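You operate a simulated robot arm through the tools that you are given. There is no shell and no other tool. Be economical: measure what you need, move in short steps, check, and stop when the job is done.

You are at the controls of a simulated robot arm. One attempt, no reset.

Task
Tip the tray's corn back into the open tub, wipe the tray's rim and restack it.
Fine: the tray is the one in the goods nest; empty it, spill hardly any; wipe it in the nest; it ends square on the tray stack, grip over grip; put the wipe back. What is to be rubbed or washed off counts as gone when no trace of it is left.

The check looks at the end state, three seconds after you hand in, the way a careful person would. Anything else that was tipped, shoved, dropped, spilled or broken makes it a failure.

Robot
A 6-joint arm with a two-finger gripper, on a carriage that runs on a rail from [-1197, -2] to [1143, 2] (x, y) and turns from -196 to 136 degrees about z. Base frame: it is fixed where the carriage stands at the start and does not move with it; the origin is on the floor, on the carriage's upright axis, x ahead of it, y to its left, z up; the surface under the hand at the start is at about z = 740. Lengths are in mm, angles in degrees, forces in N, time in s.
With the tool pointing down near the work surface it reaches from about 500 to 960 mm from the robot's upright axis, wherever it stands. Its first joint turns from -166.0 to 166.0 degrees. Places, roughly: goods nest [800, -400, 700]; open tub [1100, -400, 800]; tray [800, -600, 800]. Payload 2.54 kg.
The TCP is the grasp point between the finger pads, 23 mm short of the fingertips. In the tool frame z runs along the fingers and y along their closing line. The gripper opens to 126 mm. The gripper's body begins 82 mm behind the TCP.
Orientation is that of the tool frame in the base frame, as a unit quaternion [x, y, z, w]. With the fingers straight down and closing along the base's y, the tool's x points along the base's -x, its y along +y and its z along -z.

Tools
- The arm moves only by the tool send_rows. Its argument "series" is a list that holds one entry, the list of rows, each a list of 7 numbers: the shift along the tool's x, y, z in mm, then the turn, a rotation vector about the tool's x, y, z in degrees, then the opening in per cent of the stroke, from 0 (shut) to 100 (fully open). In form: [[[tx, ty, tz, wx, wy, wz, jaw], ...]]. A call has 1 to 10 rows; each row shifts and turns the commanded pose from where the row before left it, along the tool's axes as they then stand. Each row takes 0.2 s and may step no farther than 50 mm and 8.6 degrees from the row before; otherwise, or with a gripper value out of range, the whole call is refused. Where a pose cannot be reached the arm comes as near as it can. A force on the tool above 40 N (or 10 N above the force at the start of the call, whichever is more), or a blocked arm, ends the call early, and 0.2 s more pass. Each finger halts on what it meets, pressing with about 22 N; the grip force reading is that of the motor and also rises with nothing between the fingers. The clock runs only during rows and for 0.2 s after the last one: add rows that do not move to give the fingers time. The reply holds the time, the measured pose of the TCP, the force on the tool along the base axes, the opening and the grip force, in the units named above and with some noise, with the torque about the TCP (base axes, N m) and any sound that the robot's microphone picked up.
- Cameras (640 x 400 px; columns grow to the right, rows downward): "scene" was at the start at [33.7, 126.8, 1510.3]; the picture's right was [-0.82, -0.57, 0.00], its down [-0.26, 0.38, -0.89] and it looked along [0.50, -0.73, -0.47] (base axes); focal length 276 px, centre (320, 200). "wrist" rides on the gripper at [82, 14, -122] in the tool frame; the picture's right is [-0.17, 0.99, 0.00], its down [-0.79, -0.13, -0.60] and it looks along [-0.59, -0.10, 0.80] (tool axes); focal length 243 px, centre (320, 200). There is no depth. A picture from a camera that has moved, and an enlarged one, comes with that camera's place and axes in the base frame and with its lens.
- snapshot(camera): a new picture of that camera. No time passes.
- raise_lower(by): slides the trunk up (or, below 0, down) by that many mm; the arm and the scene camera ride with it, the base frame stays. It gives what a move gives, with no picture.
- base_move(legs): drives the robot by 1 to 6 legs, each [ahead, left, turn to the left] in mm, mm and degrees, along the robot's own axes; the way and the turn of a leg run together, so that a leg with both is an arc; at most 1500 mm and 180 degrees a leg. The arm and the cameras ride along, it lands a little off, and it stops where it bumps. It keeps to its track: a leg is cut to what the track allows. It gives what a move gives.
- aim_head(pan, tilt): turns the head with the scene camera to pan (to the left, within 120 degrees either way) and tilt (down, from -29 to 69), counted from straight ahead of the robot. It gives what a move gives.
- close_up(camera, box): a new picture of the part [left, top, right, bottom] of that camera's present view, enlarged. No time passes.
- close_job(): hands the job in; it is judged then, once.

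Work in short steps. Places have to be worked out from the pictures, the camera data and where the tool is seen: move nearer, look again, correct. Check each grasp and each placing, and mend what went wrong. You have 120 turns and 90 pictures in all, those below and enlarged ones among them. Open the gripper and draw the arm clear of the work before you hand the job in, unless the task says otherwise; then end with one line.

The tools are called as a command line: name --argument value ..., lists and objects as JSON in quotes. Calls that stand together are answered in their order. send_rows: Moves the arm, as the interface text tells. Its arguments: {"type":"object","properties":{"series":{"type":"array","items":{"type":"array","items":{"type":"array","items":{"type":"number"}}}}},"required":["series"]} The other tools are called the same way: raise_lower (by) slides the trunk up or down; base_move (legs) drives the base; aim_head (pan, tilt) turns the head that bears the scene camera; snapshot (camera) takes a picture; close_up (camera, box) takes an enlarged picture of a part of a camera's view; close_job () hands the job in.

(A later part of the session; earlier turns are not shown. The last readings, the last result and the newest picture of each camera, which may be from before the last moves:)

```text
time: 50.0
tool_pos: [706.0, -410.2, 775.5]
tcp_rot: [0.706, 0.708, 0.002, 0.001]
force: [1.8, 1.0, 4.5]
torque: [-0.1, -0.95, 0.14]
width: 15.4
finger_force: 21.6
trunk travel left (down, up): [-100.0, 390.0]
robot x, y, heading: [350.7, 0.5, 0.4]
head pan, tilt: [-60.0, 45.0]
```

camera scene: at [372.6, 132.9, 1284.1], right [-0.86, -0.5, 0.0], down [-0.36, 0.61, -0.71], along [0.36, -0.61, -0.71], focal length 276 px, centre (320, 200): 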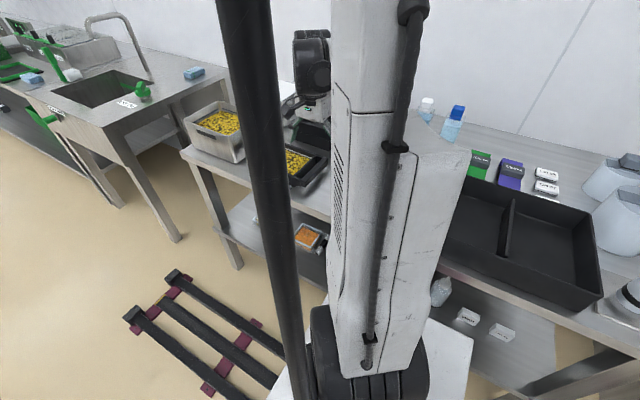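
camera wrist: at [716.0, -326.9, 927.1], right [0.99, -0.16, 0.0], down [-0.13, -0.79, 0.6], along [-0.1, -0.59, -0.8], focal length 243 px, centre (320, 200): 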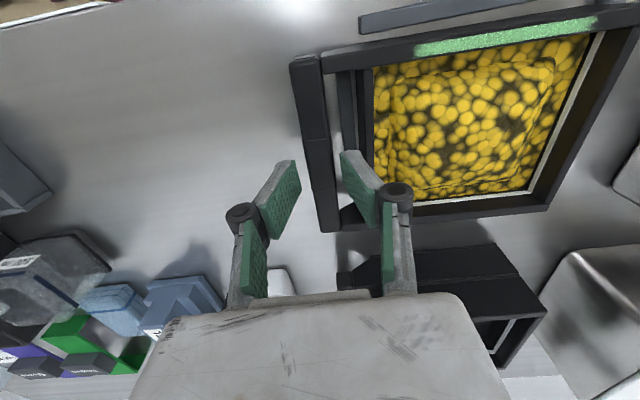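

Gripped cleanly at 15 mm, with little contact force. Test lift of 8 mm while watching for sag.

send_rows --series '[[[0, 0, -2, 0, 0, 0, 0], [0, 0, -2, 0, 0, 0, 0], [0, 0, -2, 0, 0, 0, 0], [0, 0, -2, 0, 0, 0, 0], [0, 0, 0, 0, 0, 0, 0]]]'

snapshot --camera "wrist"

close_up --camera "scene" --box '[270, 120, 340, 200]'

```text
time: 51.2
tool_pos: [705.0, -410.7, 783.8]
tcp_rot: [0.707, 0.707, 0.0, 0.003]
force: [0.4, 0.2, 0.2]
torque: [0.02, 0.0, -0.03]
width: 15.4
finger_force: 22.1
trunk travel left (down, up): [-100.0, 390.0]
robot x, y, heading: [350.3, -2.6, 0.2]
head pan, tilt: [-60.0, 45.0]
```

```text
56 pictures are left
camera wrist: at [718.3, -327.7, 904.6], right [0.99, -0.16, 0.0], down [-0.13, -0.79, 0.6], along [-0.1, -0.59, -0.8], focal length 243 px, centre (320, 200)
```

wrist: 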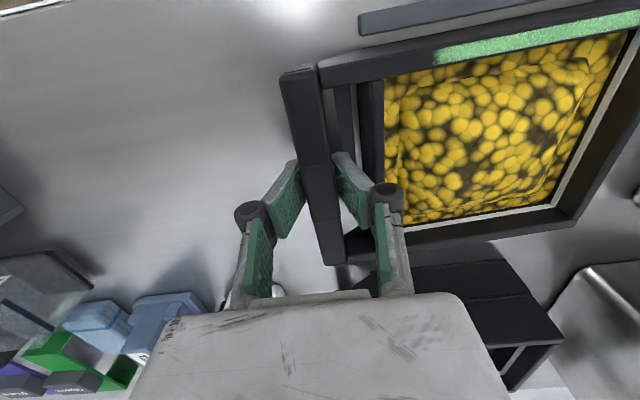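

```text
5.00 times, centred on (305, 160) of scene
camera zoom: at [373.2, 132.4, 1284.1], right [-0.86, -0.51, 0.0], down [-0.36, 0.61, -0.71], along [0.36, -0.61, -0.71], focal length 1379 px, centre (395, 400)
```

zoom: 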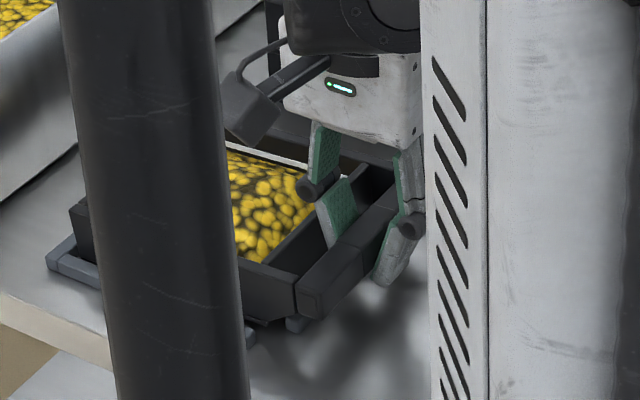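

Fingers still hold the bar, but the force reading shows no weight yet. Lift 15 mm more and compare.

send_rows --series '[[[0, 0, -3, 0, 0, 0, 0], [0, 0, -4, 0, 0, 0, 0], [0, 0, -4, 0, 0, 0, 0], [0, 0, -4, 0, 0, 0, 0], [0, 0, 0, 0, 0, 0, 0]]]'

snapshot --camera "wrist"

close_up --camera "scene" --box '[270, 120, 340, 200]'

```text
time: 52.4
tool_pos: [705.4, -408.9, 797.3]
tcp_rot: [0.706, 0.708, 0.001, 0.002]
force: [0.5, 0.4, -0.7]
torque: [0.04, -0.06, 0.0]
width: 14.3
finger_force: 21.6
trunk travel left (down, up): [-100.0, 390.0]
robot x, y, heading: [351.5, 2.5, 0.3]
head pan, tilt: [-60.0, 45.0]
```

```text
54 pictures are left
camera wrist: at [718.4, -326.8, 919.2], right [0.99, -0.16, 0.0], down [-0.13, -0.79, 0.6], along [-0.1, -0.59, -0.8], focal length 243 px, centre (320, 200)
```

wrist: 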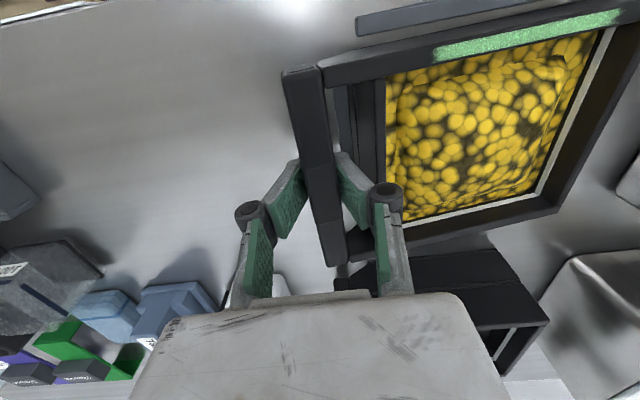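

```text
5.00 times, centred on (305, 160) of scene
camera zoom: at [373.1, 132.4, 1284.1], right [-0.86, -0.51, 0.0], down [-0.36, 0.61, -0.71], along [0.36, -0.61, -0.71], focal length 1379 px, centre (395, 400)
```

zoom: 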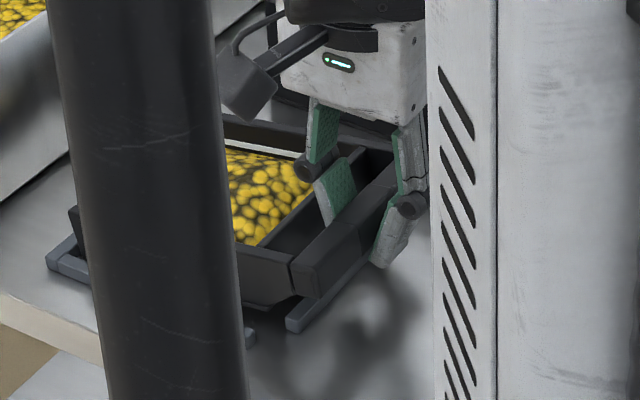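

The far end still rests in the nest, so the tray is tilted about 7°. I'll lift a further 12 mm to see whether it pivots on or jams and what weight shows.

send_rows --series '[[[0, 0, -3, 0, 0, 0, 0], [0, 0, -3, 0, 0, 0, 0], [0, 0, -3, 0, 0, 0, 0], [0, 0, -3, 0, 0, 0, 0], [0, 0, 0, 0, 0, 0, 0], [0, 0, 0, 0, 0, 0, 0]]]'

close_up --camera "scene" --box '[260, 100, 350, 200]'

snapshot --camera "wrist"

```text
time: 53.8
tool_pos: [704.7, -409.7, 810.0]
tcp_rot: [0.707, 0.708, 0.0, 0.002]
force: [-0.6, 1.3, -0.5]
torque: [0.06, -0.13, 0.15]
width: 13.8
finger_force: 22.0
trunk travel left (down, up): [-100.0, 390.0]
robot x, y, heading: [352.7, -0.7, 0.2]
head pan, tilt: [-60.0, 45.0]
```

```text
4.00 times, centred on (305, 150) of scene
camera zoom: at [373.1, 132.4, 1284.1], right [-0.86, -0.51, 0.0], down [-0.36, 0.61, -0.71], along [0.36, -0.61, -0.71], focal length 1104 px, centre (380, 400)
```

zoom: 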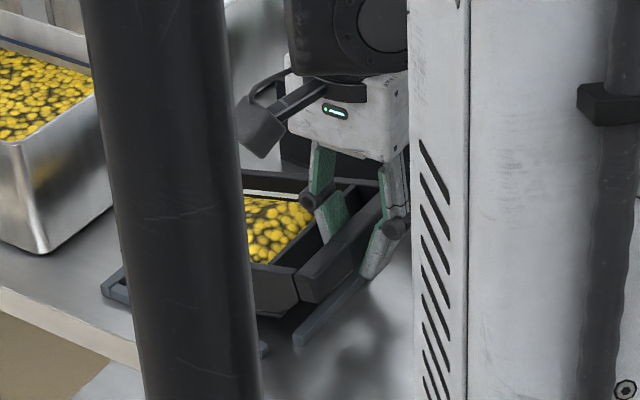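

```text
51 pictures are left
camera wrist: at [718.4, -327.6, 931.9], right [0.99, -0.16, 0.0], down [-0.13, -0.79, 0.6], along [-0.1, -0.59, -0.8], focal length 243 px, centre (320, 200)
```

wrist: 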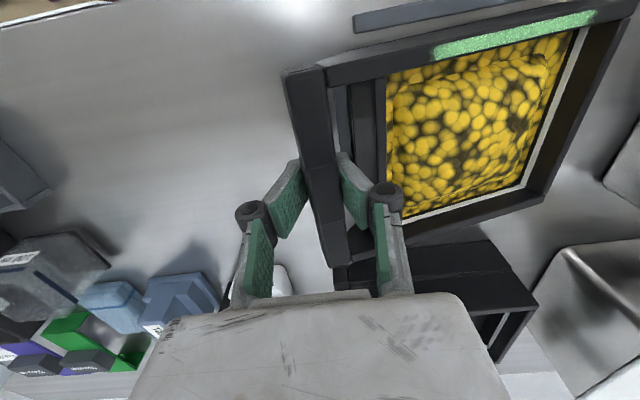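

The rounded bar acts as a hinge, so the tray is too front-heavy to hold there. I'll set it down again; the flat end wall next to the bar should carry it better.

send_rows --series '[[[0, 0, 6, 0, 0, 0, 0], [0, 0, 6, 0, 0, 0, 0], [0, 0, 6, 0, 0, 0, 0], [0, 0, 6, 0, 0, 0, 0], [0, 0, 5, 0, 0, 0, 0], [0, 0, 3, 0, 0, 0, 0], [0, 0, 2, 0, 0, 0, 0], [0, 0, 0, 0, 0, 0, 0]]]'

close_up --camera "wrist" --box '[230, 0, 640, 260]'

```text
time: 55.6
tool_pos: [705.2, -410.3, 776.1]
tcp_rot: [0.707, 0.708, 0.001, 0.001]
force: [-1.9, 1.5, 4.6]
torque: [0.12, -0.89, 0.26]
width: 12.9
finger_force: 21.9
trunk travel left (down, up): [-100.0, 390.0]
robot x, y, heading: [347.8, 1.3, 0.4]
head pan, tilt: [-60.0, 45.0]
```

```text
1.54 times, centred on (435, 130) of wrist
camera zoom: at [718.8, -327.5, 897.8], right [0.99, -0.16, 0.0], down [-0.13, -0.79, 0.6], along [-0.1, -0.59, -0.8], focal length 373 px, centre (143, 308)
```

zoom: 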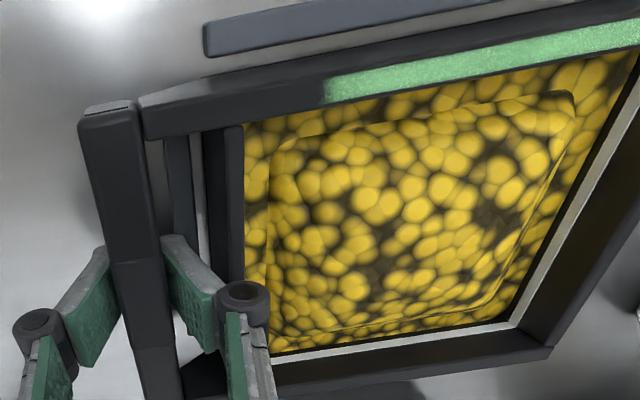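

The tray is seated again, and the width has settled to 12.9 mm, so the grip may now be fuller. One more short test lift of 10 mm.

send_rows --series '[[[0, 0, 0, 0, 0, 0, 0], [0, 0, -3, 0, 0, 0, 0], [0, 0, -3, 0, 0, 0, 0], [0, 0, -3, 0, 0, 0, 0], [0, 0, -3, 0, 0, 0, 0], [0, 0, -3, 0, 0, 0, 0], [0, 0, 0, 0, 0, 0, 0]]]'

close_up --camera "wrist" --box '[230, 0, 640, 260]'

```text
time: 57.2
tool_pos: [705.4, -411.2, 792.6]
tcp_rot: [0.707, 0.707, 0.001, 0.002]
force: [0.8, 0.4, -0.1]
torque: [0.06, -0.06, 0.02]
width: 12.1
finger_force: 22.1
trunk travel left (down, up): [-100.0, 390.0]
robot x, y, heading: [354.7, -1.6, 0.4]
head pan, tilt: [-60.0, 45.0]
```

```text
1.54 times, centred on (435, 130) of wrist
camera zoom: at [719.0, -328.0, 912.9], right [0.99, -0.16, 0.0], down [-0.13, -0.79, 0.6], along [-0.1, -0.59, -0.8], focal length 373 px, centre (143, 308)
```

zoom: 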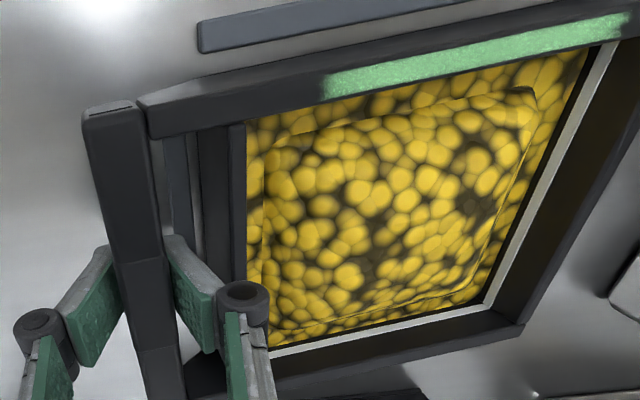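

It still hinges. Setting it down, releasing, and rising to clear.

send_rows --series '[[[0, 0, 5, 0, 0, 0, 0], [0, 0, 5, 0, 0, 0, 0], [0, 0, 5, 0, 0, 0, 0], [0, 0, 1, 0, 0, 0, 0], [0, 0, 0, 0, 0, 0, 8], [0, 0, 0, 0, 0, 0, 18], [0, 0, 0, 0, 0, 0, 22], [0, 0, -5, 0, 0, 0, 22], [0, 0, -10, 0, 0, 0, 22], [0, 0, -25, 0, 0, 0, 22]]]'

snapshot --camera "wrist"

```text
time: 59.4
tool_pos: [705.2, -409.8, 814.1]
tcp_rot: [0.706, 0.708, 0.001, 0.002]
force: [1.4, -1.5, -0.2]
torque: [0.01, 0.01, 0.0]
width: 27.7
finger_force: 0.0
trunk travel left (down, up): [-100.0, 390.0]
robot x, y, heading: [353.3, -1.3, 0.5]
head pan, tilt: [-60.0, 45.0]
```

```text
48 pictures are left
camera wrist: at [718.7, -327.0, 936.8], right [0.99, -0.16, 0.0], down [-0.13, -0.79, 0.6], along [-0.1, -0.59, -0.8], focal length 243 px, centre (320, 200)
```

wrist: 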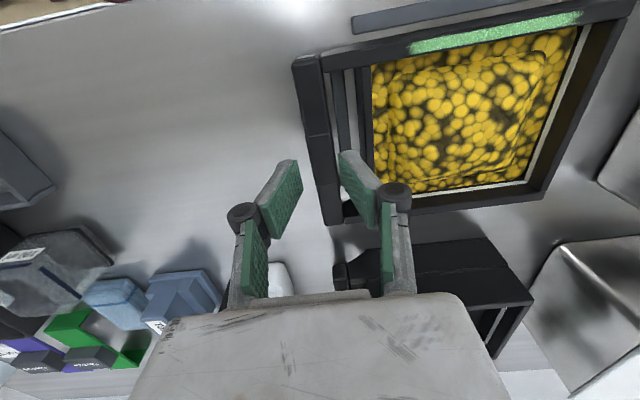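

Tray is seated and corn undisturbed. I'll enlarge the end-wall region to measure the wall and gap.

close_up --camera "wrist" --box '[290, 40, 410, 215]'

```text
2.29 times, centred on (350, 128) of wrist
camera zoom: at [718.7, -327.0, 936.8], right [0.99, -0.16, 0.0], down [-0.13, -0.79, 0.6], along [-0.1, -0.59, -0.8], focal length 555 px, centre (251, 366)
```

zoom: 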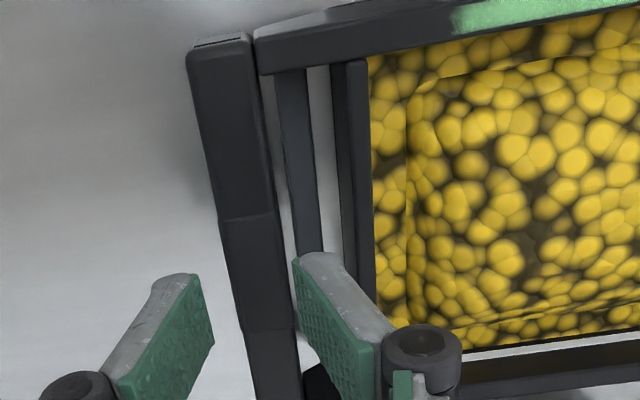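

Wall top spans x≈738–745, with clear gap 714–738 before it. Move to x=742, jaws at about 24 mm, and descend so one finger is in the gap and one just inside the wall.

send_rows --series '[[[0, 18, 0, 0, 0, 0, 19], [0, 19, 0, 0, 0, 0, 19], [0, 0, 8, 0, 0, 0, 19], [0, 0, 7, 0, 0, 0, 19], [0, 0, 0, 0, 0, 0, 19]]]'

close_up --camera "wrist" --box '[230, 30, 420, 240]'

```text
time: 60.6
tool_pos: [742.7, -411.0, 801.3]
tcp_rot: [0.707, 0.707, 0.0, 0.001]
force: [0.6, 0.1, 0.1]
torque: [0.01, 0.02, 0.05]
width: 24.1
finger_force: 0.0
trunk travel left (down, up): [-100.0, 390.0]
robot x, y, heading: [348.4, 1.4, 0.4]
head pan, tilt: [-60.0, 45.0]
```

```text
1.90 times, centred on (325, 135) of wrist
camera zoom: at [756.3, -327.0, 922.1], right [0.99, -0.16, 0.0], down [-0.13, -0.79, 0.6], along [-0.1, -0.59, -0.8], focal length 462 px, centre (310, 324)
```

zoom: 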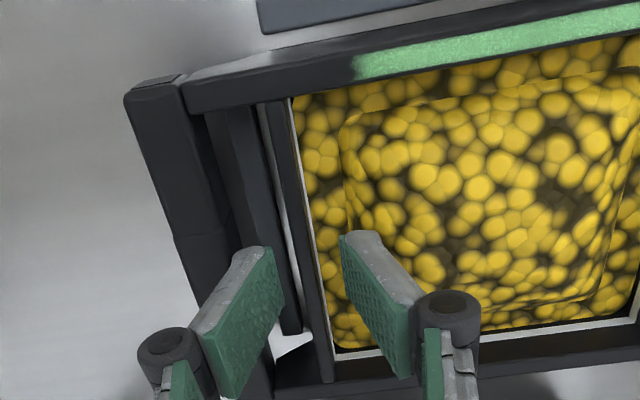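

Placement looks right. Descend about 23 mm gently.

send_rows --series '[[[0, 0, 5, 0, 0, 0, 19], [0, 0, 5, 0, 0, 0, 19], [0, 0, 5, 0, 0, 0, 19], [0, 0, 4, 0, 0, 0, 19], [0, 0, 3, 0, 0, 0, 19]]]'

close_up --camera "wrist" --box '[230, 30, 420, 240]'

```text
time: 61.8
tool_pos: [743.1, -408.9, 779.1]
tcp_rot: [0.706, 0.708, 0.0, 0.002]
force: [1.8, 0.6, 2.3]
torque: [0.02, 0.11, -0.02]
width: 23.8
finger_force: 0.0
trunk travel left (down, up): [-100.0, 390.0]
robot x, y, heading: [354.5, 0.2, 0.0]
head pan, tilt: [-60.0, 45.0]
```

```text
1.90 times, centred on (325, 135) of wrist
camera zoom: at [756.0, -327.1, 899.9], right [0.99, -0.16, 0.0], down [-0.13, -0.79, 0.6], along [-0.1, -0.59, -0.8], focal length 462 px, centre (310, 324)
```

zoom: 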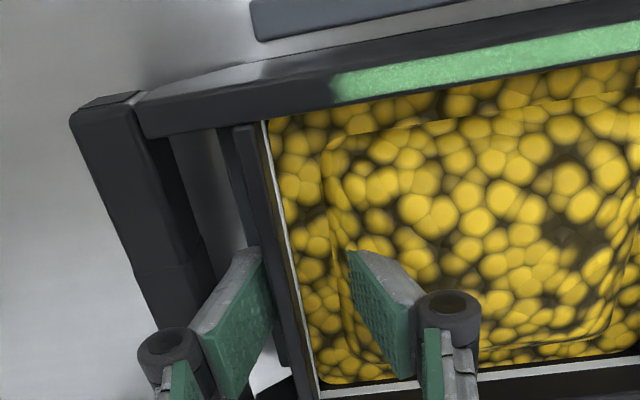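

One finger is in the gap, the other inside. Close and then test lift 10 mm.

send_rows --series '[[[0, 0, 0, 0, 0, 0, 10], [0, 0, 0, 0, 0, 0, 0], [0, 0, 0, 0, 0, 0, 0], [0, 0, 0, 0, 0, 0, 0], [0, 0, 0, 0, 0, 0, 0]]]'

send_rows --series '[[[0, 0, -3, 0, 0, 0, 0], [0, 0, -3, 0, 0, 0, 0], [0, 0, -3, 0, 0, 0, 0], [0, 0, -3, 0, 0, 0, 0], [0, 0, -3, 0, 0, 0, 0], [0, 0, 0, 0, 0, 0, 0]]]'

snapshot --camera "wrist"

close_up --camera "scene" --box '[250, 100, 350, 200]'

```text
time: 63.0
tool_pos: [740.7, -410.3, 779.2]
tcp_rot: [0.706, 0.708, 0.001, 0.002]
force: [-17.5, 1.8, -0.6]
torque: [0.07, 0.68, 0.06]
width: 6.5
finger_force: 22.3
trunk travel left (down, up): [-100.0, 390.0]
robot x, y, heading: [350.3, 0.9, 0.6]
head pan, tilt: [-60.0, 45.0]
```

```text
time: 64.4
tool_pos: [743.6, -409.5, 793.1]
tcp_rot: [0.706, 0.708, 0.001, 0.002]
force: [-0.5, 0.7, -2.1]
torque: [0.0, 0.13, 0.03]
width: 6.7
finger_force: 22.3
trunk travel left (down, up): [-100.0, 390.0]
robot x, y, heading: [352.2, 3.6, 0.3]
head pan, tilt: [-60.0, 45.0]
```

```text
44 pictures are left
camera wrist: at [756.7, -327.2, 915.2], right [0.99, -0.16, 0.0], down [-0.13, -0.79, 0.6], along [-0.1, -0.59, -0.8], focal length 243 px, centre (320, 200)
```

wrist: 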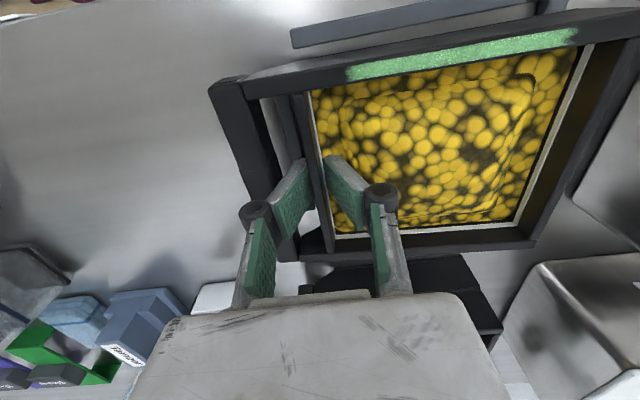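

```text
4.00 times, centred on (300, 150) of scene
camera zoom: at [373.2, 132.4, 1284.1], right [-0.86, -0.51, 0.0], down [-0.36, 0.61, -0.71], along [0.36, -0.61, -0.71], focal length 1104 px, centre (400, 400)
```

zoom: 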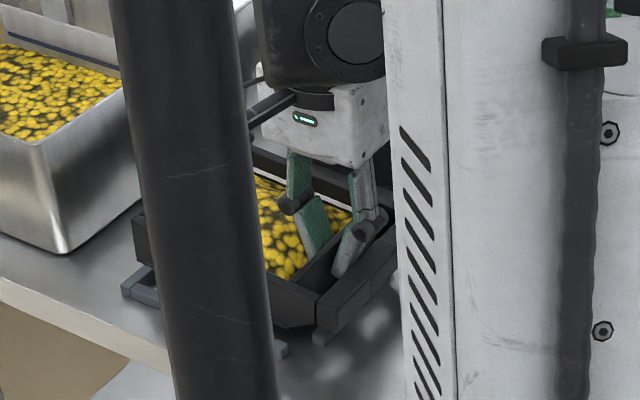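

It now carries the weight (−2.1 N, 0.13 N·m) and the far end has left the nest. Lift higher and verify it stays level.

send_rows --series '[[[0, 0, -5, 0, 0, 0, 0], [0, 0, -8, 0, 0, 0, 0], [0, 0, -10, 0, 0, 0, 0], [0, 0, -12, 0, 0, 0, 0], [0, 0, -12, 0, 0, 0, 0], [0, 0, -8, 0, 0, 0, 0], [0, 0, 0, 0, 0, 0, 0]]]'

snapshot --camera "wrist"

```text
time: 66.0
tool_pos: [742.4, -411.1, 848.2]
tcp_rot: [0.707, 0.707, 0.001, 0.001]
force: [-0.1, -0.6, -2.1]
torque: [-0.01, 0.14, 0.01]
width: 6.9
finger_force: 22.3
trunk travel left (down, up): [-100.0, 390.0]
robot x, y, heading: [352.0, -1.2, 0.2]
head pan, tilt: [-60.0, 45.0]
```

```text
42 pictures are left
camera wrist: at [755.4, -327.4, 969.7], right [0.99, -0.16, 0.0], down [-0.13, -0.79, 0.6], along [-0.1, -0.59, -0.8], focal length 243 px, centre (320, 200)
```

wrist: 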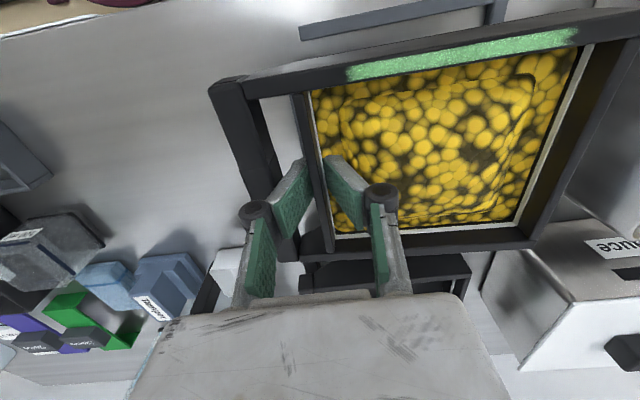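

Solid hold with the tray level. Raise well clear, move the carriage 40 mm ahead, and lower the trunk for the pour.

send_rows --series '[[[0, 0, -30, 0, 0, 0, 0], [0, 0, -40, 0, 0, 0, 0], [0, 0, -40, 0, 0, 0, 0], [0, 0, -40, 0, 0, 0, 0], [0, 0, -40, 0, 0, 0, 0], [0, 0, -40, 0, 0, 0, 0], [0, 0, -40, 0, 0, 0, 0], [0, 0, -20, 0, 0, 0, 0], [0, 0, 0, 0, 0, 0, 0]]]'

base_move --legs '[[40, 0, 0]]'

raise_lower --by -95

snapshot --camera "wrist"

```text
time: 68.0
tool_pos: [742.4, -410.8, 1138.8]
tcp_rot: [0.707, 0.707, 0.001, 0.001]
force: [1.7, 0.3, -1.5]
torque: [0.01, 0.14, 0.04]
width: 6.7
finger_force: 22.2
trunk travel left (down, up): [-100.0, 390.0]
robot x, y, heading: [355.1, -1.1, 0.2]
head pan, tilt: [-60.0, 45.0]
```

```text
time: 68.8
tool_pos: [782.8, -410.4, 1138.4]
tcp_rot: [0.707, 0.707, 0.001, 0.002]
force: [-0.4, -0.3, -2.8]
torque: [0.04, 0.13, -0.01]
width: 6.6
finger_force: 21.6
trunk travel left (down, up): [-100.0, 390.0]
robot x, y, heading: [389.2, 3.5, 0.6]
head pan, tilt: [-60.0, 45.0]
```

```text
time: 70.1
tool_pos: [782.2, -411.0, 1043.3]
tcp_rot: [0.707, 0.707, -0.001, 0.002]
force: [-1.0, 0.3, -2.7]
torque: [-0.01, 0.13, 0.0]
width: 6.8
finger_force: 22.1
trunk travel left (down, up): [-5.0, 485.0]
robot x, y, heading: [389.3, 3.6, 0.2]
head pan, tilt: [-60.0, 45.0]
```

```text
41 pictures are left
camera wrist: at [795.2, -327.7, 1164.8], right [0.99, -0.16, 0.0], down [-0.13, -0.79, 0.6], along [-0.1, -0.59, -0.8], focal length 243 px, centre (320, 200)
```

wrist: 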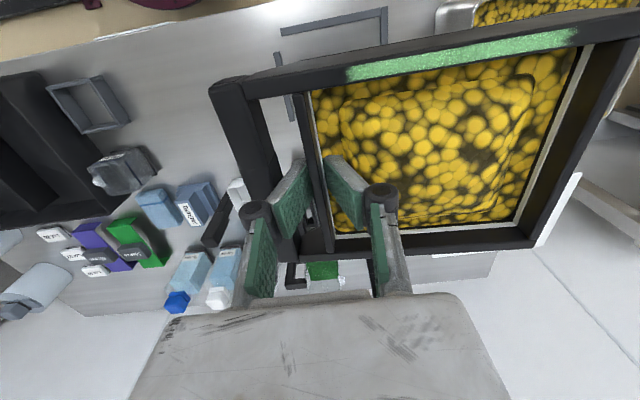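

Tray steady at z 1043. Move out past the tub and yaw the tray's far end toward the robot.

send_rows --series '[[[-5, 25, 0, 0, 0, 0, 0], [-8, 40, 0, 0, 0, 0, 0], [-8, 40, 0, 0, 0, 0, 0], [-8, 40, 0, 0, 0, 0, 0], [-8, 40, 0, 0, 0, 0, 0], [-8, 40, 0, 0, 0, 0, 0], [-8, 40, 0, 0, 0, 0, 0], [-8, 40, 0, 0, 0, 0, 0], [-8, 40, 0, 0, 0, 0, 0], [-8, 36, 0, 0, 0, 0, 0]]]'

send_rows --series '[[[0, 0, 0, 0, 0, -5, 0], [0, 0, 0, 0, 0, -8.5, 0], [0, 0, 0, 0, 0, -8.5, 0], [0, 0, 0, 0, 0, -8.5, 0], [0, 0, 0, 0, 0, -8.5, 0], [0, 0, 0, 0, 0, -8.5, 0], [0, 0, 0, 0, 0, -8.5, 0], [0, 0, 0, 0, 0, -8.5, 0], [0, 0, 0, 0, 0, -8.5, 0], [0, 0, 0, 0, 0, -8.5, 0]]]'

send_rows --series '[[[0, 0, 0, 0, 0, -8.5, 0], [0, 0, 0, 0, 0, -8.5, 0], [0, 0, 0, 0, 0, -8.5, 0], [0, 0, 0, 0, 0, -8.5, 0], [0, 0, 0, 0, 0, -8.5, 0], [0, 0, 0, 0, 0, -8.5, 0], [0, 0, 0, 0, 0, -8.5, 0], [0, 0, 0, 0, 0, -6.8, 0]]]'

snapshot --camera "scene"

snapshot --camera "wrist"

```text
time: 72.3
tool_pos: [1109.9, -454.7, 1011.1]
tcp_rot: [0.707, 0.708, 0.001, 0.001]
force: [-0.5, -0.7, -2.0]
torque: [0.03, 0.06, 0.02]
width: 6.8
finger_force: 21.7
out of reach, approached as far as the arm can: row 8, 9, 10
trunk travel left (down, up): [-5.0, 485.0]
robot x, y, heading: [389.0, -0.2, 0.3]
head pan, tilt: [-60.0, 45.0]
```

```text
time: 74.5
tool_pos: [1110.7, -456.5, 1009.5]
tcp_rot: [0.073, 0.997, 0.0, 0.003]
force: [-0.4, -0.3, -2.9]
torque: [-0.1, 0.0, -0.02]
width: 6.7
finger_force: 22.5
trunk travel left (down, up): [-5.0, 485.0]
robot x, y, heading: [392.5, 1.2, 0.5]
head pan, tilt: [-60.0, 45.0]
```

```text
time: 76.3
tool_pos: [1110.4, -456.9, 1008.8]
tcp_rot: [-0.485, 0.874, -0.001, 0.001]
force: [0.5, 0.1, -2.3]
torque: [-0.04, -0.11, 0.01]
width: 7.1
finger_force: 22.1
trunk travel left (down, up): [-5.0, 485.0]
robot x, y, heading: [389.5, 1.1, 0.4]
head pan, tilt: [-60.0, 45.0]
```

```text
40 pictures are left
camera scene: at [413.1, 132.5, 1189.1], right [-0.86, -0.5, 0.0], down [-0.36, 0.61, -0.71], along [0.36, -0.61, -0.71], focal length 276 px, centre (320, 200)
```

scene: 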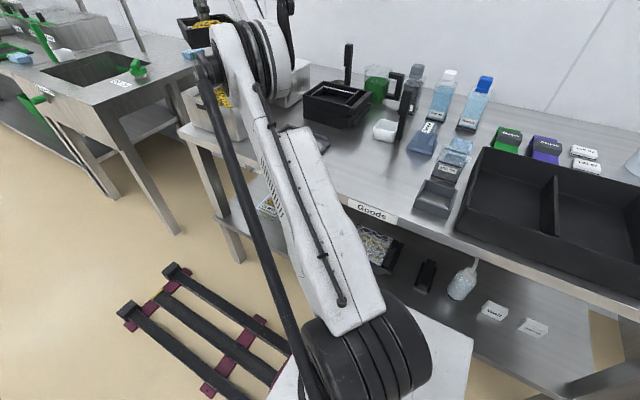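

```text
39 pictures are left
camera wrist: at [1054.5, -517.6, 1130.7], right [-0.75, 0.66, 0.0], down [0.53, 0.6, 0.6], along [0.4, 0.45, -0.8], focal length 243 px, centre (320, 200)
```

wrist: 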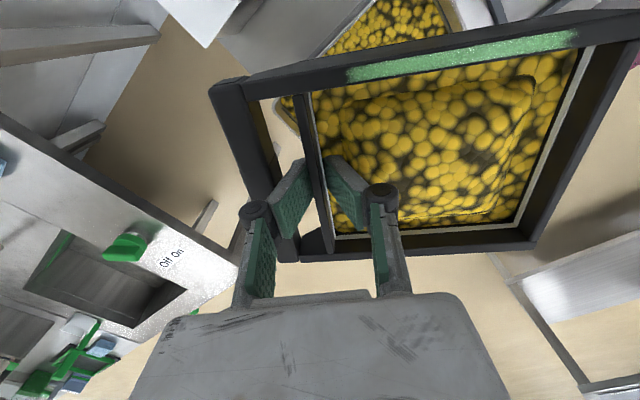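

Yaw is right but the arm is at its reach limit; drive the carriage 50 mm further, start the pitch to 17° and bring the far rim over the tub's middle, ~50 mm above its rim.

base_move --legs '[[50, 0, 0]]'

send_rows --series '[[[0, 0, 0, 5, 0, 0, 0], [0, 0, 0, 6, 0, 0, 0], [0, 0, 0, 6, 0, 0, 0], [5, -3, 15, 0, 0, 0, 0], [8, -5, 25, 0, 0, 0, 0], [6, -4, 22, 0, 0, 0, 0], [3, -2, 15, 0, 0, 0, 0], [0, 0, 0, 0, 0, 0, 0]]]'

snapshot --camera "wrist"

close_up --camera "scene" --box '[130, 0, 330, 150]'

```text
time: 77.3
tool_pos: [1158.8, -455.3, 1009.0]
tcp_rot: [-0.484, 0.875, -0.001, 0.001]
force: [-0.3, 0.3, -2.5]
torque: [-0.09, -0.14, 0.0]
width: 6.8
finger_force: 22.6
trunk travel left (down, up): [-5.0, 485.0]
robot x, y, heading: [440.2, 4.0, 0.4]
head pan, tilt: [-60.0, 45.0]
```

```text
time: 79.1
tool_pos: [1177.9, -495.1, 938.9]
tcp_rot: [-0.479, 0.865, -0.131, 0.073]
force: [-0.5, -0.9, -1.0]
torque: [-0.1, -0.06, 0.0]
width: 6.9
finger_force: 22.0
trunk travel left (down, up): [-5.0, 485.0]
robot x, y, heading: [438.0, -1.8, 0.2]
head pan, tilt: [-60.0, 45.0]
```

```text
38 pictures are left
camera wrist: at [1093.1, -536.9, 1051.2], right [-0.71, 0.64, -0.29], down [0.38, 0.7, 0.61], along [0.59, 0.32, -0.74], focal length 243 px, centre (320, 200)
```

wrist: 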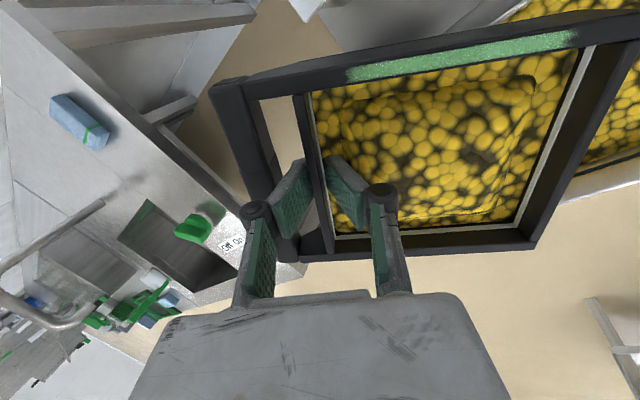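

```text
2.67 times, centred on (230, 75) of scene
camera zoom: at [462.3, 132.5, 1189.1], right [-0.86, -0.5, 0.0], down [-0.36, 0.61, -0.71], along [0.36, -0.61, -0.71], focal length 736 px, centre (560, 533)
```

zoom: 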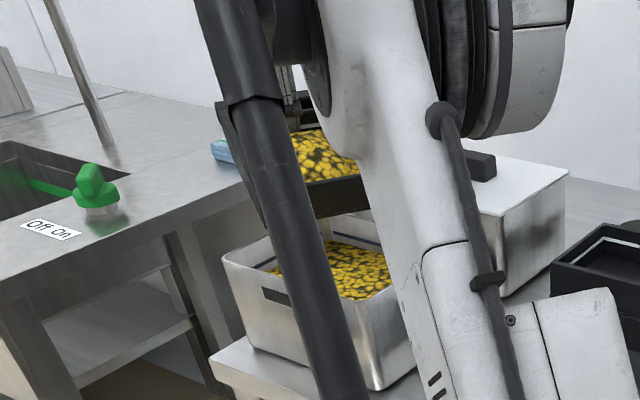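

Far rim is over the tub's middle. Now pivot about that rim: first to about 51°.

send_rows --series '[[[0, 2.1, -14.5, 6, 0, 0, 0], [0, 2.1, -14.5, 6, 0, 0, 0], [0, 2.1, -14.5, 6, 0, 0, 0], [0, 2.1, -14.5, 6, 0, 0, 0], [0, 2.1, -14.5, 6, 0, 0, 0], [0, 0, 0, 0, 0, 0, 0]]]'

snapshot --camera "wrist"

```text
time: 80.5
tool_pos: [1140.0, -470.9, 996.7]
tcp_rot: [-0.443, 0.801, -0.352, 0.194]
force: [-0.4, -0.7, -2.2]
torque: [0.0, -0.06, -0.03]
width: 6.8
finger_force: 22.2
trunk travel left (down, up): [-5.0, 485.0]
robot x, y, heading: [439.1, -2.4, 0.5]
head pan, tilt: [-60.0, 45.0]
```

```text
36 pictures are left
camera wrist: at [1012.8, -487.6, 1069.2], right [-0.48, 0.5, -0.72], down [0.13, 0.85, 0.5], along [0.87, 0.15, -0.47], focal length 243 px, centre (320, 200)
```

wrist: 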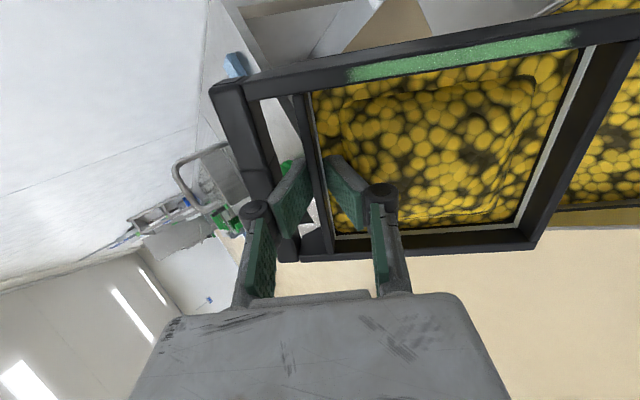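

Corn still in place at 47°, hold firm. Continue the pivot to about 90°.

send_rows --series '[[[0, 2.1, -14.5, 6, 0, 0, 0], [0, 2.1, -14.5, 6, 0, 0, 0], [0, 2.1, -14.5, 6, 0, 0, 0], [0, 2.1, -14.5, 6, 0, 0, 0], [0, 2.1, -14.5, 6, 0, 0, 0], [0, 2.1, -14.5, 6, 0, 0, 0], [0, 2.1, -14.5, 6, 0, 0, 0], [0, 0, 0, 0, 0, 0, 0]]]'

snapshot --camera "wrist"

close_up --camera "scene" --box '[130, 0, 330, 150]'

```text
time: 82.3
tool_pos: [1063.7, -420.6, 1026.6]
tcp_rot: [-0.349, 0.63, -0.607, 0.336]
force: [0.5, -0.4, -0.8]
torque: [-0.02, 0.01, 0.0]
width: 6.5
finger_force: 21.6
out of reach, approached as far as the arm can: row 7
trunk travel left (down, up): [-5.0, 485.0]
robot x, y, heading: [444.4, 0.6, 0.2]
head pan, tilt: [-60.0, 45.0]
```

```text
35 pictures are left
camera wrist: at [916.5, -425.2, 1017.1], right [0.06, 0.16, -0.99], down [-0.08, 0.98, 0.16], along [0.99, 0.07, 0.07], focal length 243 px, centre (320, 200)
```

wrist: 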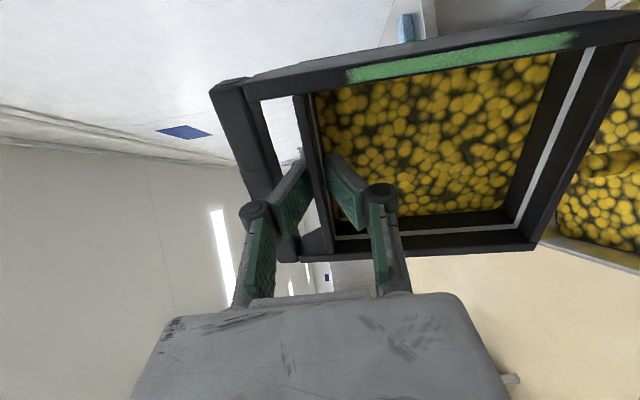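

```text
2.67 times, centred on (230, 75) of scene
camera zoom: at [462.2, 132.6, 1189.1], right [-0.86, -0.5, 0.0], down [-0.36, 0.61, -0.71], along [0.36, -0.61, -0.71], focal length 736 px, centre (560, 533)
```

zoom: 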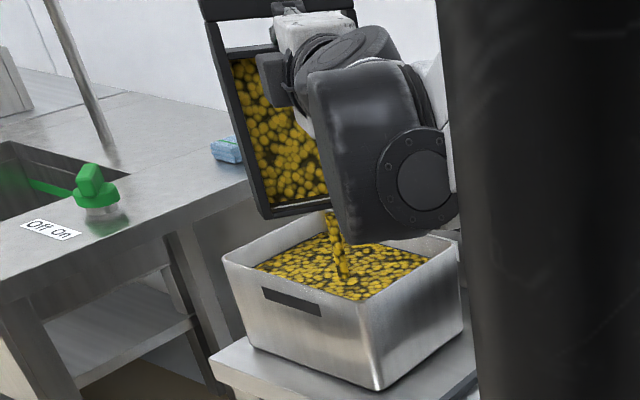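

It's pouring as a stream into the middle of the tub. Let it run, then tilt on gently.

send_rows --series '[[[0, 0, 0, 0, 0, 0, 0], [0, 0, 0, 0, 0, 0, 0], [0, 1, -7.2, 3, 0, 0, 0], [0, 1, -7.2, 3, 0, 0, 0], [0, 1, -7.2, 3, 0, 0, 0], [0, 0, 0, 0, 0, 0, 0], [0, 0, 0, 0, 0, 0, 0]]]'

close_up --camera "scene" --box '[130, 0, 330, 150]'

```text
time: 83.9
tool_pos: [1057.9, -404.3, 1025.0]
tcp_rot: [-0.336, 0.624, -0.618, 0.338]
force: [-0.2, -0.1, -0.7]
torque: [0.0, 0.02, -0.01]
width: 6.5
finger_force: 22.0
out of reach, approached as far as the arm can: row 3, 4, 5
trunk travel left (down, up): [-5.0, 485.0]
robot x, y, heading: [442.3, 3.9, 0.2]
head pan, tilt: [-60.0, 45.0]
```

```text
2.67 times, centred on (230, 75) of scene
camera zoom: at [462.2, 132.6, 1189.1], right [-0.86, -0.5, 0.0], down [-0.36, 0.61, -0.71], along [0.36, -0.61, -0.71], focal length 736 px, centre (560, 533)
```

zoom: 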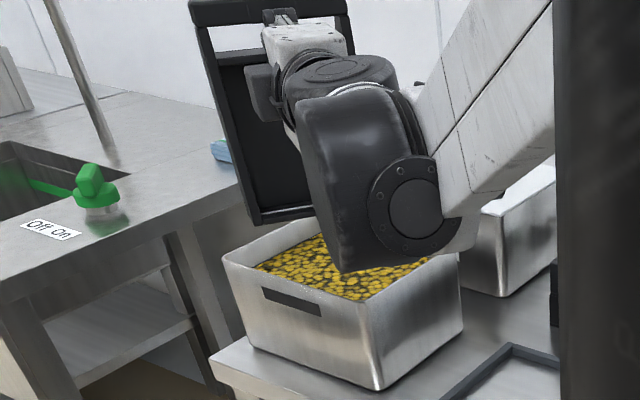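

The tray looks empty now. I'll check its inside with the wrist camera.

snapshot --camera "wrist"

```text
32 pictures are left
camera wrist: at [911.7, -406.8, 1011.4], right [0.09, 0.15, -0.99], down [-0.07, 0.99, 0.14], along [0.99, 0.06, 0.1], focal length 243 px, centre (320, 200)
```

wrist: 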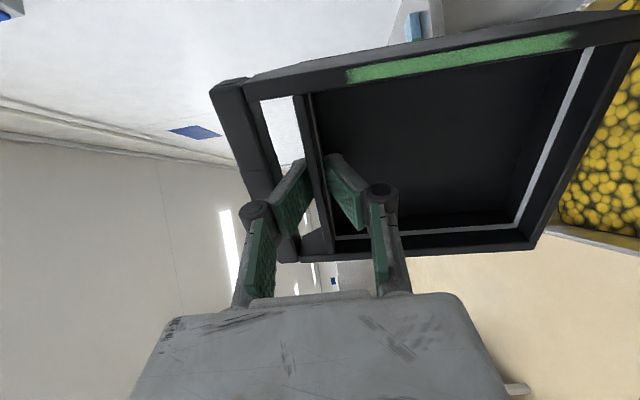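

Empty. Raise straight up first, then pitch back level.

send_rows --series '[[[0, -25, 0, 0, 0, 0, 0], [0, -35, 0, 0, 0, 0, 0], [0, -35, 0, 0, 0, 0, 0], [0, -25, 0, 0, 0, 0, 0], [0, 0, 0, 0, 0, 0, 0]]]'

send_rows --series '[[[0, 0, 0, -6, 0, 0, 0], [0, 0, 0, -8.5, 0, 0, 0], [0, 0, 0, -8.5, 0, 0, 0], [0, 0, 0, -8.5, 0, 0, 0], [0, 0, 0, -8.5, 0, 0, 0], [0, 0, 0, -8.5, 0, 0, 0], [0, 0, 0, -8.5, 0, 0, 0], [0, 0, 0, -8.5, 0, 0, 0], [0, 0, 0, -8.5, 0, 0, 0], [0, 0, 0, -8.5, 0, 0, 0]]]'

```text
time: 85.1
tool_pos: [1066.5, -396.6, 1125.8]
tcp_rot: [-0.331, 0.624, -0.623, 0.335]
force: [-0.1, -0.1, -1.1]
torque: [0.0, -0.02, -0.01]
width: 6.3
finger_force: 21.6
out of reach, approached as far as the arm can: row 1, 2, 3, 4
trunk travel left (down, up): [-5.0, 485.0]
robot x, y, heading: [443.3, -2.0, 0.4]
head pan, tilt: [-60.0, 45.0]
```

```text
time: 87.3
tool_pos: [1062.3, -390.7, 1146.9]
tcp_rot: [-0.479, 0.873, -0.074, 0.043]
force: [-0.5, 1.5, 0.0]
torque: [-0.05, -0.12, -0.01]
width: 6.4
finger_force: 22.3
trunk travel left (down, up): [-5.0, 485.0]
robot x, y, heading: [437.7, -3.3, 0.3]
head pan, tilt: [-60.0, 45.0]
```

Now level off the last 10° and yaw back by 147.5°.

send_rows --series '[[[0, 0, 0, -4.9, 0, 0, 0], [0, 0, 0, -4.9, 0, 0, 0], [0, 0, 0, 0, 0, 8.5, 0], [0, 0, 0, 0, 0, 8.5, 0], [0, 0, 0, 0, 0, 8.5, 0], [0, 0, 0, 0, 0, 8.5, 0], [0, 0, 0, 0, 0, 8.5, 0], [0, 0, 0, 0, 0, 8.5, 0], [0, 0, 0, 0, 0, 8.5, 0], [0, 0, 0, 0, 0, 8.5, 0]]]'

send_rows --series '[[[0, 0, 0, 0, 0, 8.5, 0], [0, 0, 0, 0, 0, 8.5, 0], [0, 0, 0, 0, 0, 8.5, 0], [0, 0, 0, 0, 0, 8.5, 0], [0, 0, 0, 0, 0, 8.5, 0], [0, 0, 0, 0, 0, 8.5, 0], [0, 0, 0, 0, 0, 8.5, 0], [0, 0, 0, 0, 0, 8.5, 0], [0, 0, 0, 0, 0, 8.5, 0], [0, 0, 0, 0, 0, 3, 0]]]'

base_move --legs '[[-90, 0, 0]]'

```text
time: 89.5
tool_pos: [1061.6, -388.4, 1145.0]
tcp_rot: [0.094, 0.996, 0.001, 0.001]
force: [-1.1, -0.3, -0.3]
torque: [-0.03, 0.05, -0.01]
width: 6.3
finger_force: 21.9
trunk travel left (down, up): [-5.0, 485.0]
robot x, y, heading: [440.5, 2.8, 0.3]
head pan, tilt: [-60.0, 45.0]
```

```text
time: 91.7
tool_pos: [1062.3, -389.2, 1144.4]
tcp_rot: [0.707, 0.707, 0.003, 0.001]
force: [-0.4, -0.3, -0.7]
torque: [0.03, 0.06, 0.03]
width: 6.4
finger_force: 22.2
trunk travel left (down, up): [-5.0, 485.0]
robot x, y, heading: [437.3, 1.4, 0.2]
head pan, tilt: [-60.0, 45.0]
```

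```text
time: 92.8
tool_pos: [972.8, -389.8, 1145.2]
tcp_rot: [0.707, 0.707, 0.002, 0.0]
force: [0.3, -0.1, -0.6]
torque: [0.03, 0.04, 0.0]
width: 6.1
finger_force: 21.5
trunk travel left (down, up): [-5.0, 485.0]
robot x, y, heading: [352.9, -6.4, 0.2]
head pan, tilt: [-60.0, 45.0]
```

Carriage is back. Move over the nest at a height of about 900.

send_rows --series '[[[-3.3, -38.4, 24, 0, 0, 0, 0], [-3.3, -38.4, 24, 0, 0, 0, 0], [-3.3, -38.4, 24, 0, 0, 0, 0], [-3.3, -38.4, 24, 0, 0, 0, 0], [-3.3, -38.4, 24, 0, 0, 0, 0], [-3.7, -38.3, 24, 0, 0, 0, 0], [0, 0, 40, 0, 0, 0, 0], [0, 0, 40, 0, 0, 0, 0], [0, 0, 20, 0, 0, 0, 0], [0, 0, 0, 0, 0, 0, 0]]]'

snapshot --camera "wrist"

```text
time: 95.0
tool_pos: [742.8, -411.8, 900.3]
tcp_rot: [0.708, 0.706, 0.002, 0.0]
force: [0.4, 0.4, -0.7]
torque: [0.02, 0.04, 0.04]
width: 6.3
finger_force: 21.7
trunk travel left (down, up): [-5.0, 485.0]
robot x, y, heading: [351.5, 0.1, -0.1]
head pan, tilt: [-60.0, 45.0]
```

```text
31 pictures are left
camera wrist: at [757.0, -328.6, 1022.6], right [0.99, -0.17, 0.0], down [-0.14, -0.79, 0.6], along [-0.1, -0.59, -0.8], focal length 243 px, centre (320, 200)
```

wrist: 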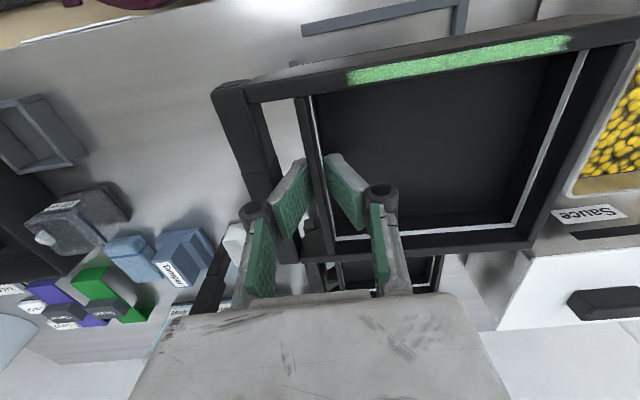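

Tray pose in hand unchanged. Descend into the nest, slowing near the end.

send_rows --series '[[[0.5, 0, 35, 0, 0, 0, 0], [0, 0, 35, 0, 0, 0, 0], [0, 0, 25, 0, 0, 0, 0], [0, 0, 10, 0, 0, 0, 0], [0, 0, 5, 0, 0, 0, 0], [0, 0, 4, 0, 0, 0, 0], [0, 0, 3, 0, 0, 0, 0], [0, 0, 2, 0, 0, 0, 0], [0, 0, 2, 0, 0, 0, 0]]]'

close_up --camera "wrist" --box '[200, 0, 640, 275]'

```text
time: 97.0
tool_pos: [742.9, -408.5, 781.1]
tcp_rot: [0.708, 0.706, 0.002, 0.001]
force: [0.0, -1.1, -0.4]
torque: [0.02, 0.04, 0.0]
width: 6.2
finger_force: 22.2
trunk travel left (down, up): [-5.0, 485.0]
robot x, y, heading: [351.2, 2.6, 0.4]
head pan, tilt: [-60.0, 45.0]
```

```text
1.45 times, centred on (420, 138) of wrist
camera zoom: at [757.5, -326.0, 902.0], right [0.99, -0.17, 0.0], down [-0.14, -0.79, 0.6], along [-0.1, -0.59, -0.8], focal length 353 px, centre (174, 291)
```

zoom: 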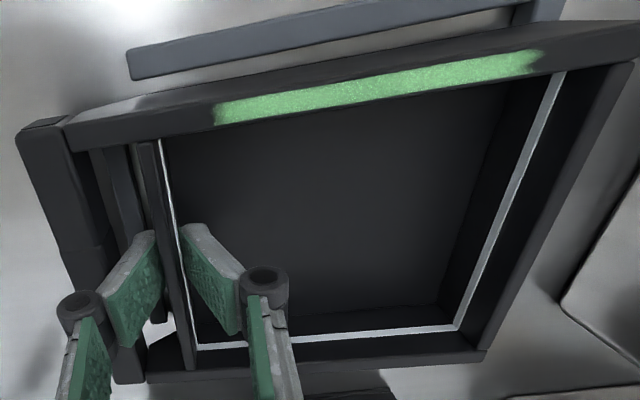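

Almost seated; lower a bit more until contact.

send_rows --series '[[[0, 0, 1, 0, 0, 0, 0], [0, 0, 1, 0, 0, 0, 0], [0, 0, 1, 0, 0, 0, 0], [0, 0, 0, 0, 0, 0, 0]]]'

```text
time: 98.0
tool_pos: [744.5, -408.3, 777.2]
tcp_rot: [0.708, 0.706, 0.002, 0.0]
force: [3.0, -1.1, 13.6]
torque: [0.08, -0.04, 0.02]
width: 6.1
finger_force: 22.1
trunk travel left (down, up): [-5.0, 485.0]
robot x, y, heading: [351.2, 2.4, 0.2]
head pan, tilt: [-60.0, 45.0]
```

Contact with 13 N: seated. Ease up slightly, open, and withdraw straight up.

send_rows --series '[[[0, 0, -0.7, 0, 0, 0, 0], [0, 0, 0, 0, 0, 0, 8], [0, 0, 0, 0, 0, 0, 18], [0, 0, 0, 0, 0, 0, 18], [0, 0, -8, 0, 0, 0, 18], [0, 0, -15, 0, 0, 0, 18], [0, 0, -40, 0, 0, 0, 18], [0, 0, -40, 0, 0, 0, 18]]]'

snapshot --camera "wrist"

```text
time: 99.8
tool_pos: [743.0, -408.2, 880.7]
tcp_rot: [0.708, 0.706, 0.002, 0.001]
force: [0.5, 0.3, -0.6]
torque: [0.04, 0.04, -0.01]
width: 22.9
finger_force: 0.2
trunk travel left (down, up): [-5.0, 485.0]
robot x, y, heading: [350.2, 1.5, 0.1]
head pan, tilt: [-60.0, 45.0]
```

```text
29 pictures are left
camera wrist: at [756.4, -326.0, 1002.7], right [0.99, -0.17, 0.0], down [-0.14, -0.79, 0.6], along [-0.1, -0.59, -0.8], focal length 243 px, centre (320, 200)
```

wrist: 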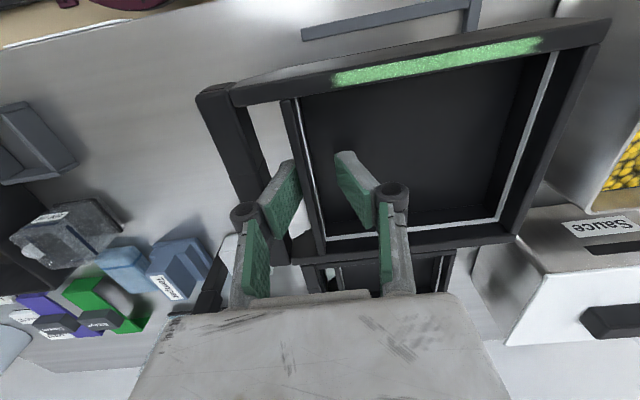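

The tray came up with the open fingers: the outer finger is jammed in the grip gap between bar and wall. I'll look closely before lowering it back.

close_up --camera "scene" --box '[230, 20, 370, 160]'

close_up --camera "wrist" --box '[180, 60, 360, 290]'

```text
2.86 times, centred on (300, 90) of scene
camera zoom: at [373.0, 132.1, 1189.1], right [-0.86, -0.5, 0.0], down [-0.36, 0.61, -0.71], along [0.36, -0.61, -0.71], focal length 788 px, centre (377, 514)
```

zoom: 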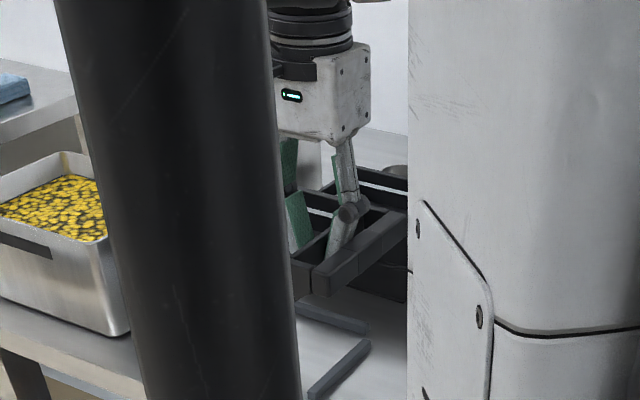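

```text
1.74 times, centred on (270, 175) of wrist
camera zoom: at [756.4, -326.0, 1002.7], right [0.99, -0.17, 0.0], down [-0.14, -0.79, 0.6], along [-0.1, -0.59, -0.8], focal length 422 px, centre (407, 244)
```

zoom: 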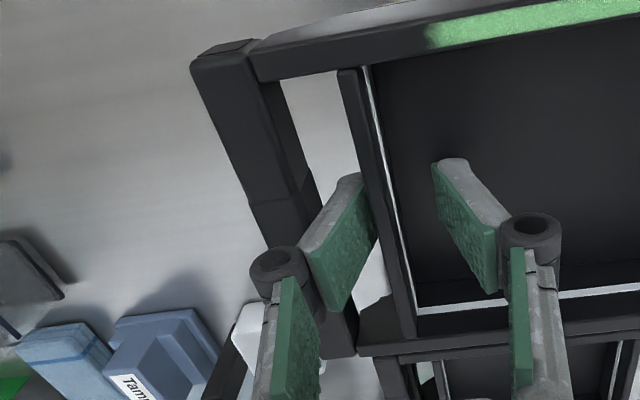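

Lower it back to the seat position, gently at the end.

send_rows --series '[[[0, 0, 35, 0, 0, 0, 18], [0, 0, 30, 0, 0, 0, 18], [0, 0, 12, 0, 0, 0, 18], [0, 0, 6, 0, 0, 0, 18], [0, 0, 5, 0, 0, 0, 18], [0, 0, 4, 0, 0, 0, 18], [0, 0, 4, 0, 0, 0, 18], [0, 0, 3, 0, 0, 0, 18], [0, 0, 2, 0, 0, 0, 18]]]'

close_up --camera "wrist" --box '[180, 0, 640, 290]'

```text
time: 101.8
tool_pos: [743.5, -409.2, 780.0]
tcp_rot: [0.708, 0.706, 0.001, 0.0]
force: [0.0, -0.1, -0.5]
torque: [-0.02, 0.06, -0.02]
width: 23.2
finger_force: 0.1
trunk travel left (down, up): [-5.0, 485.0]
robot x, y, heading: [350.0, 4.8, 0.0]
head pan, tilt: [-60.0, 45.0]
```

```text
1.38 times, centred on (410, 145) of wrist
camera zoom: at [757.2, -327.0, 902.1], right [0.99, -0.17, 0.0], down [-0.14, -0.79, 0.6], along [-0.1, -0.59, -0.8], focal length 335 px, centre (196, 276)
```

zoom: 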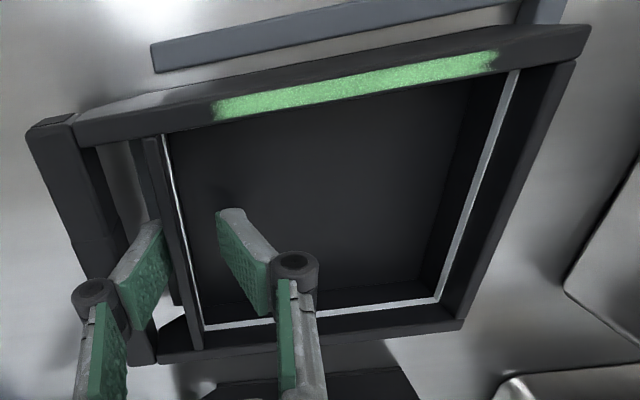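

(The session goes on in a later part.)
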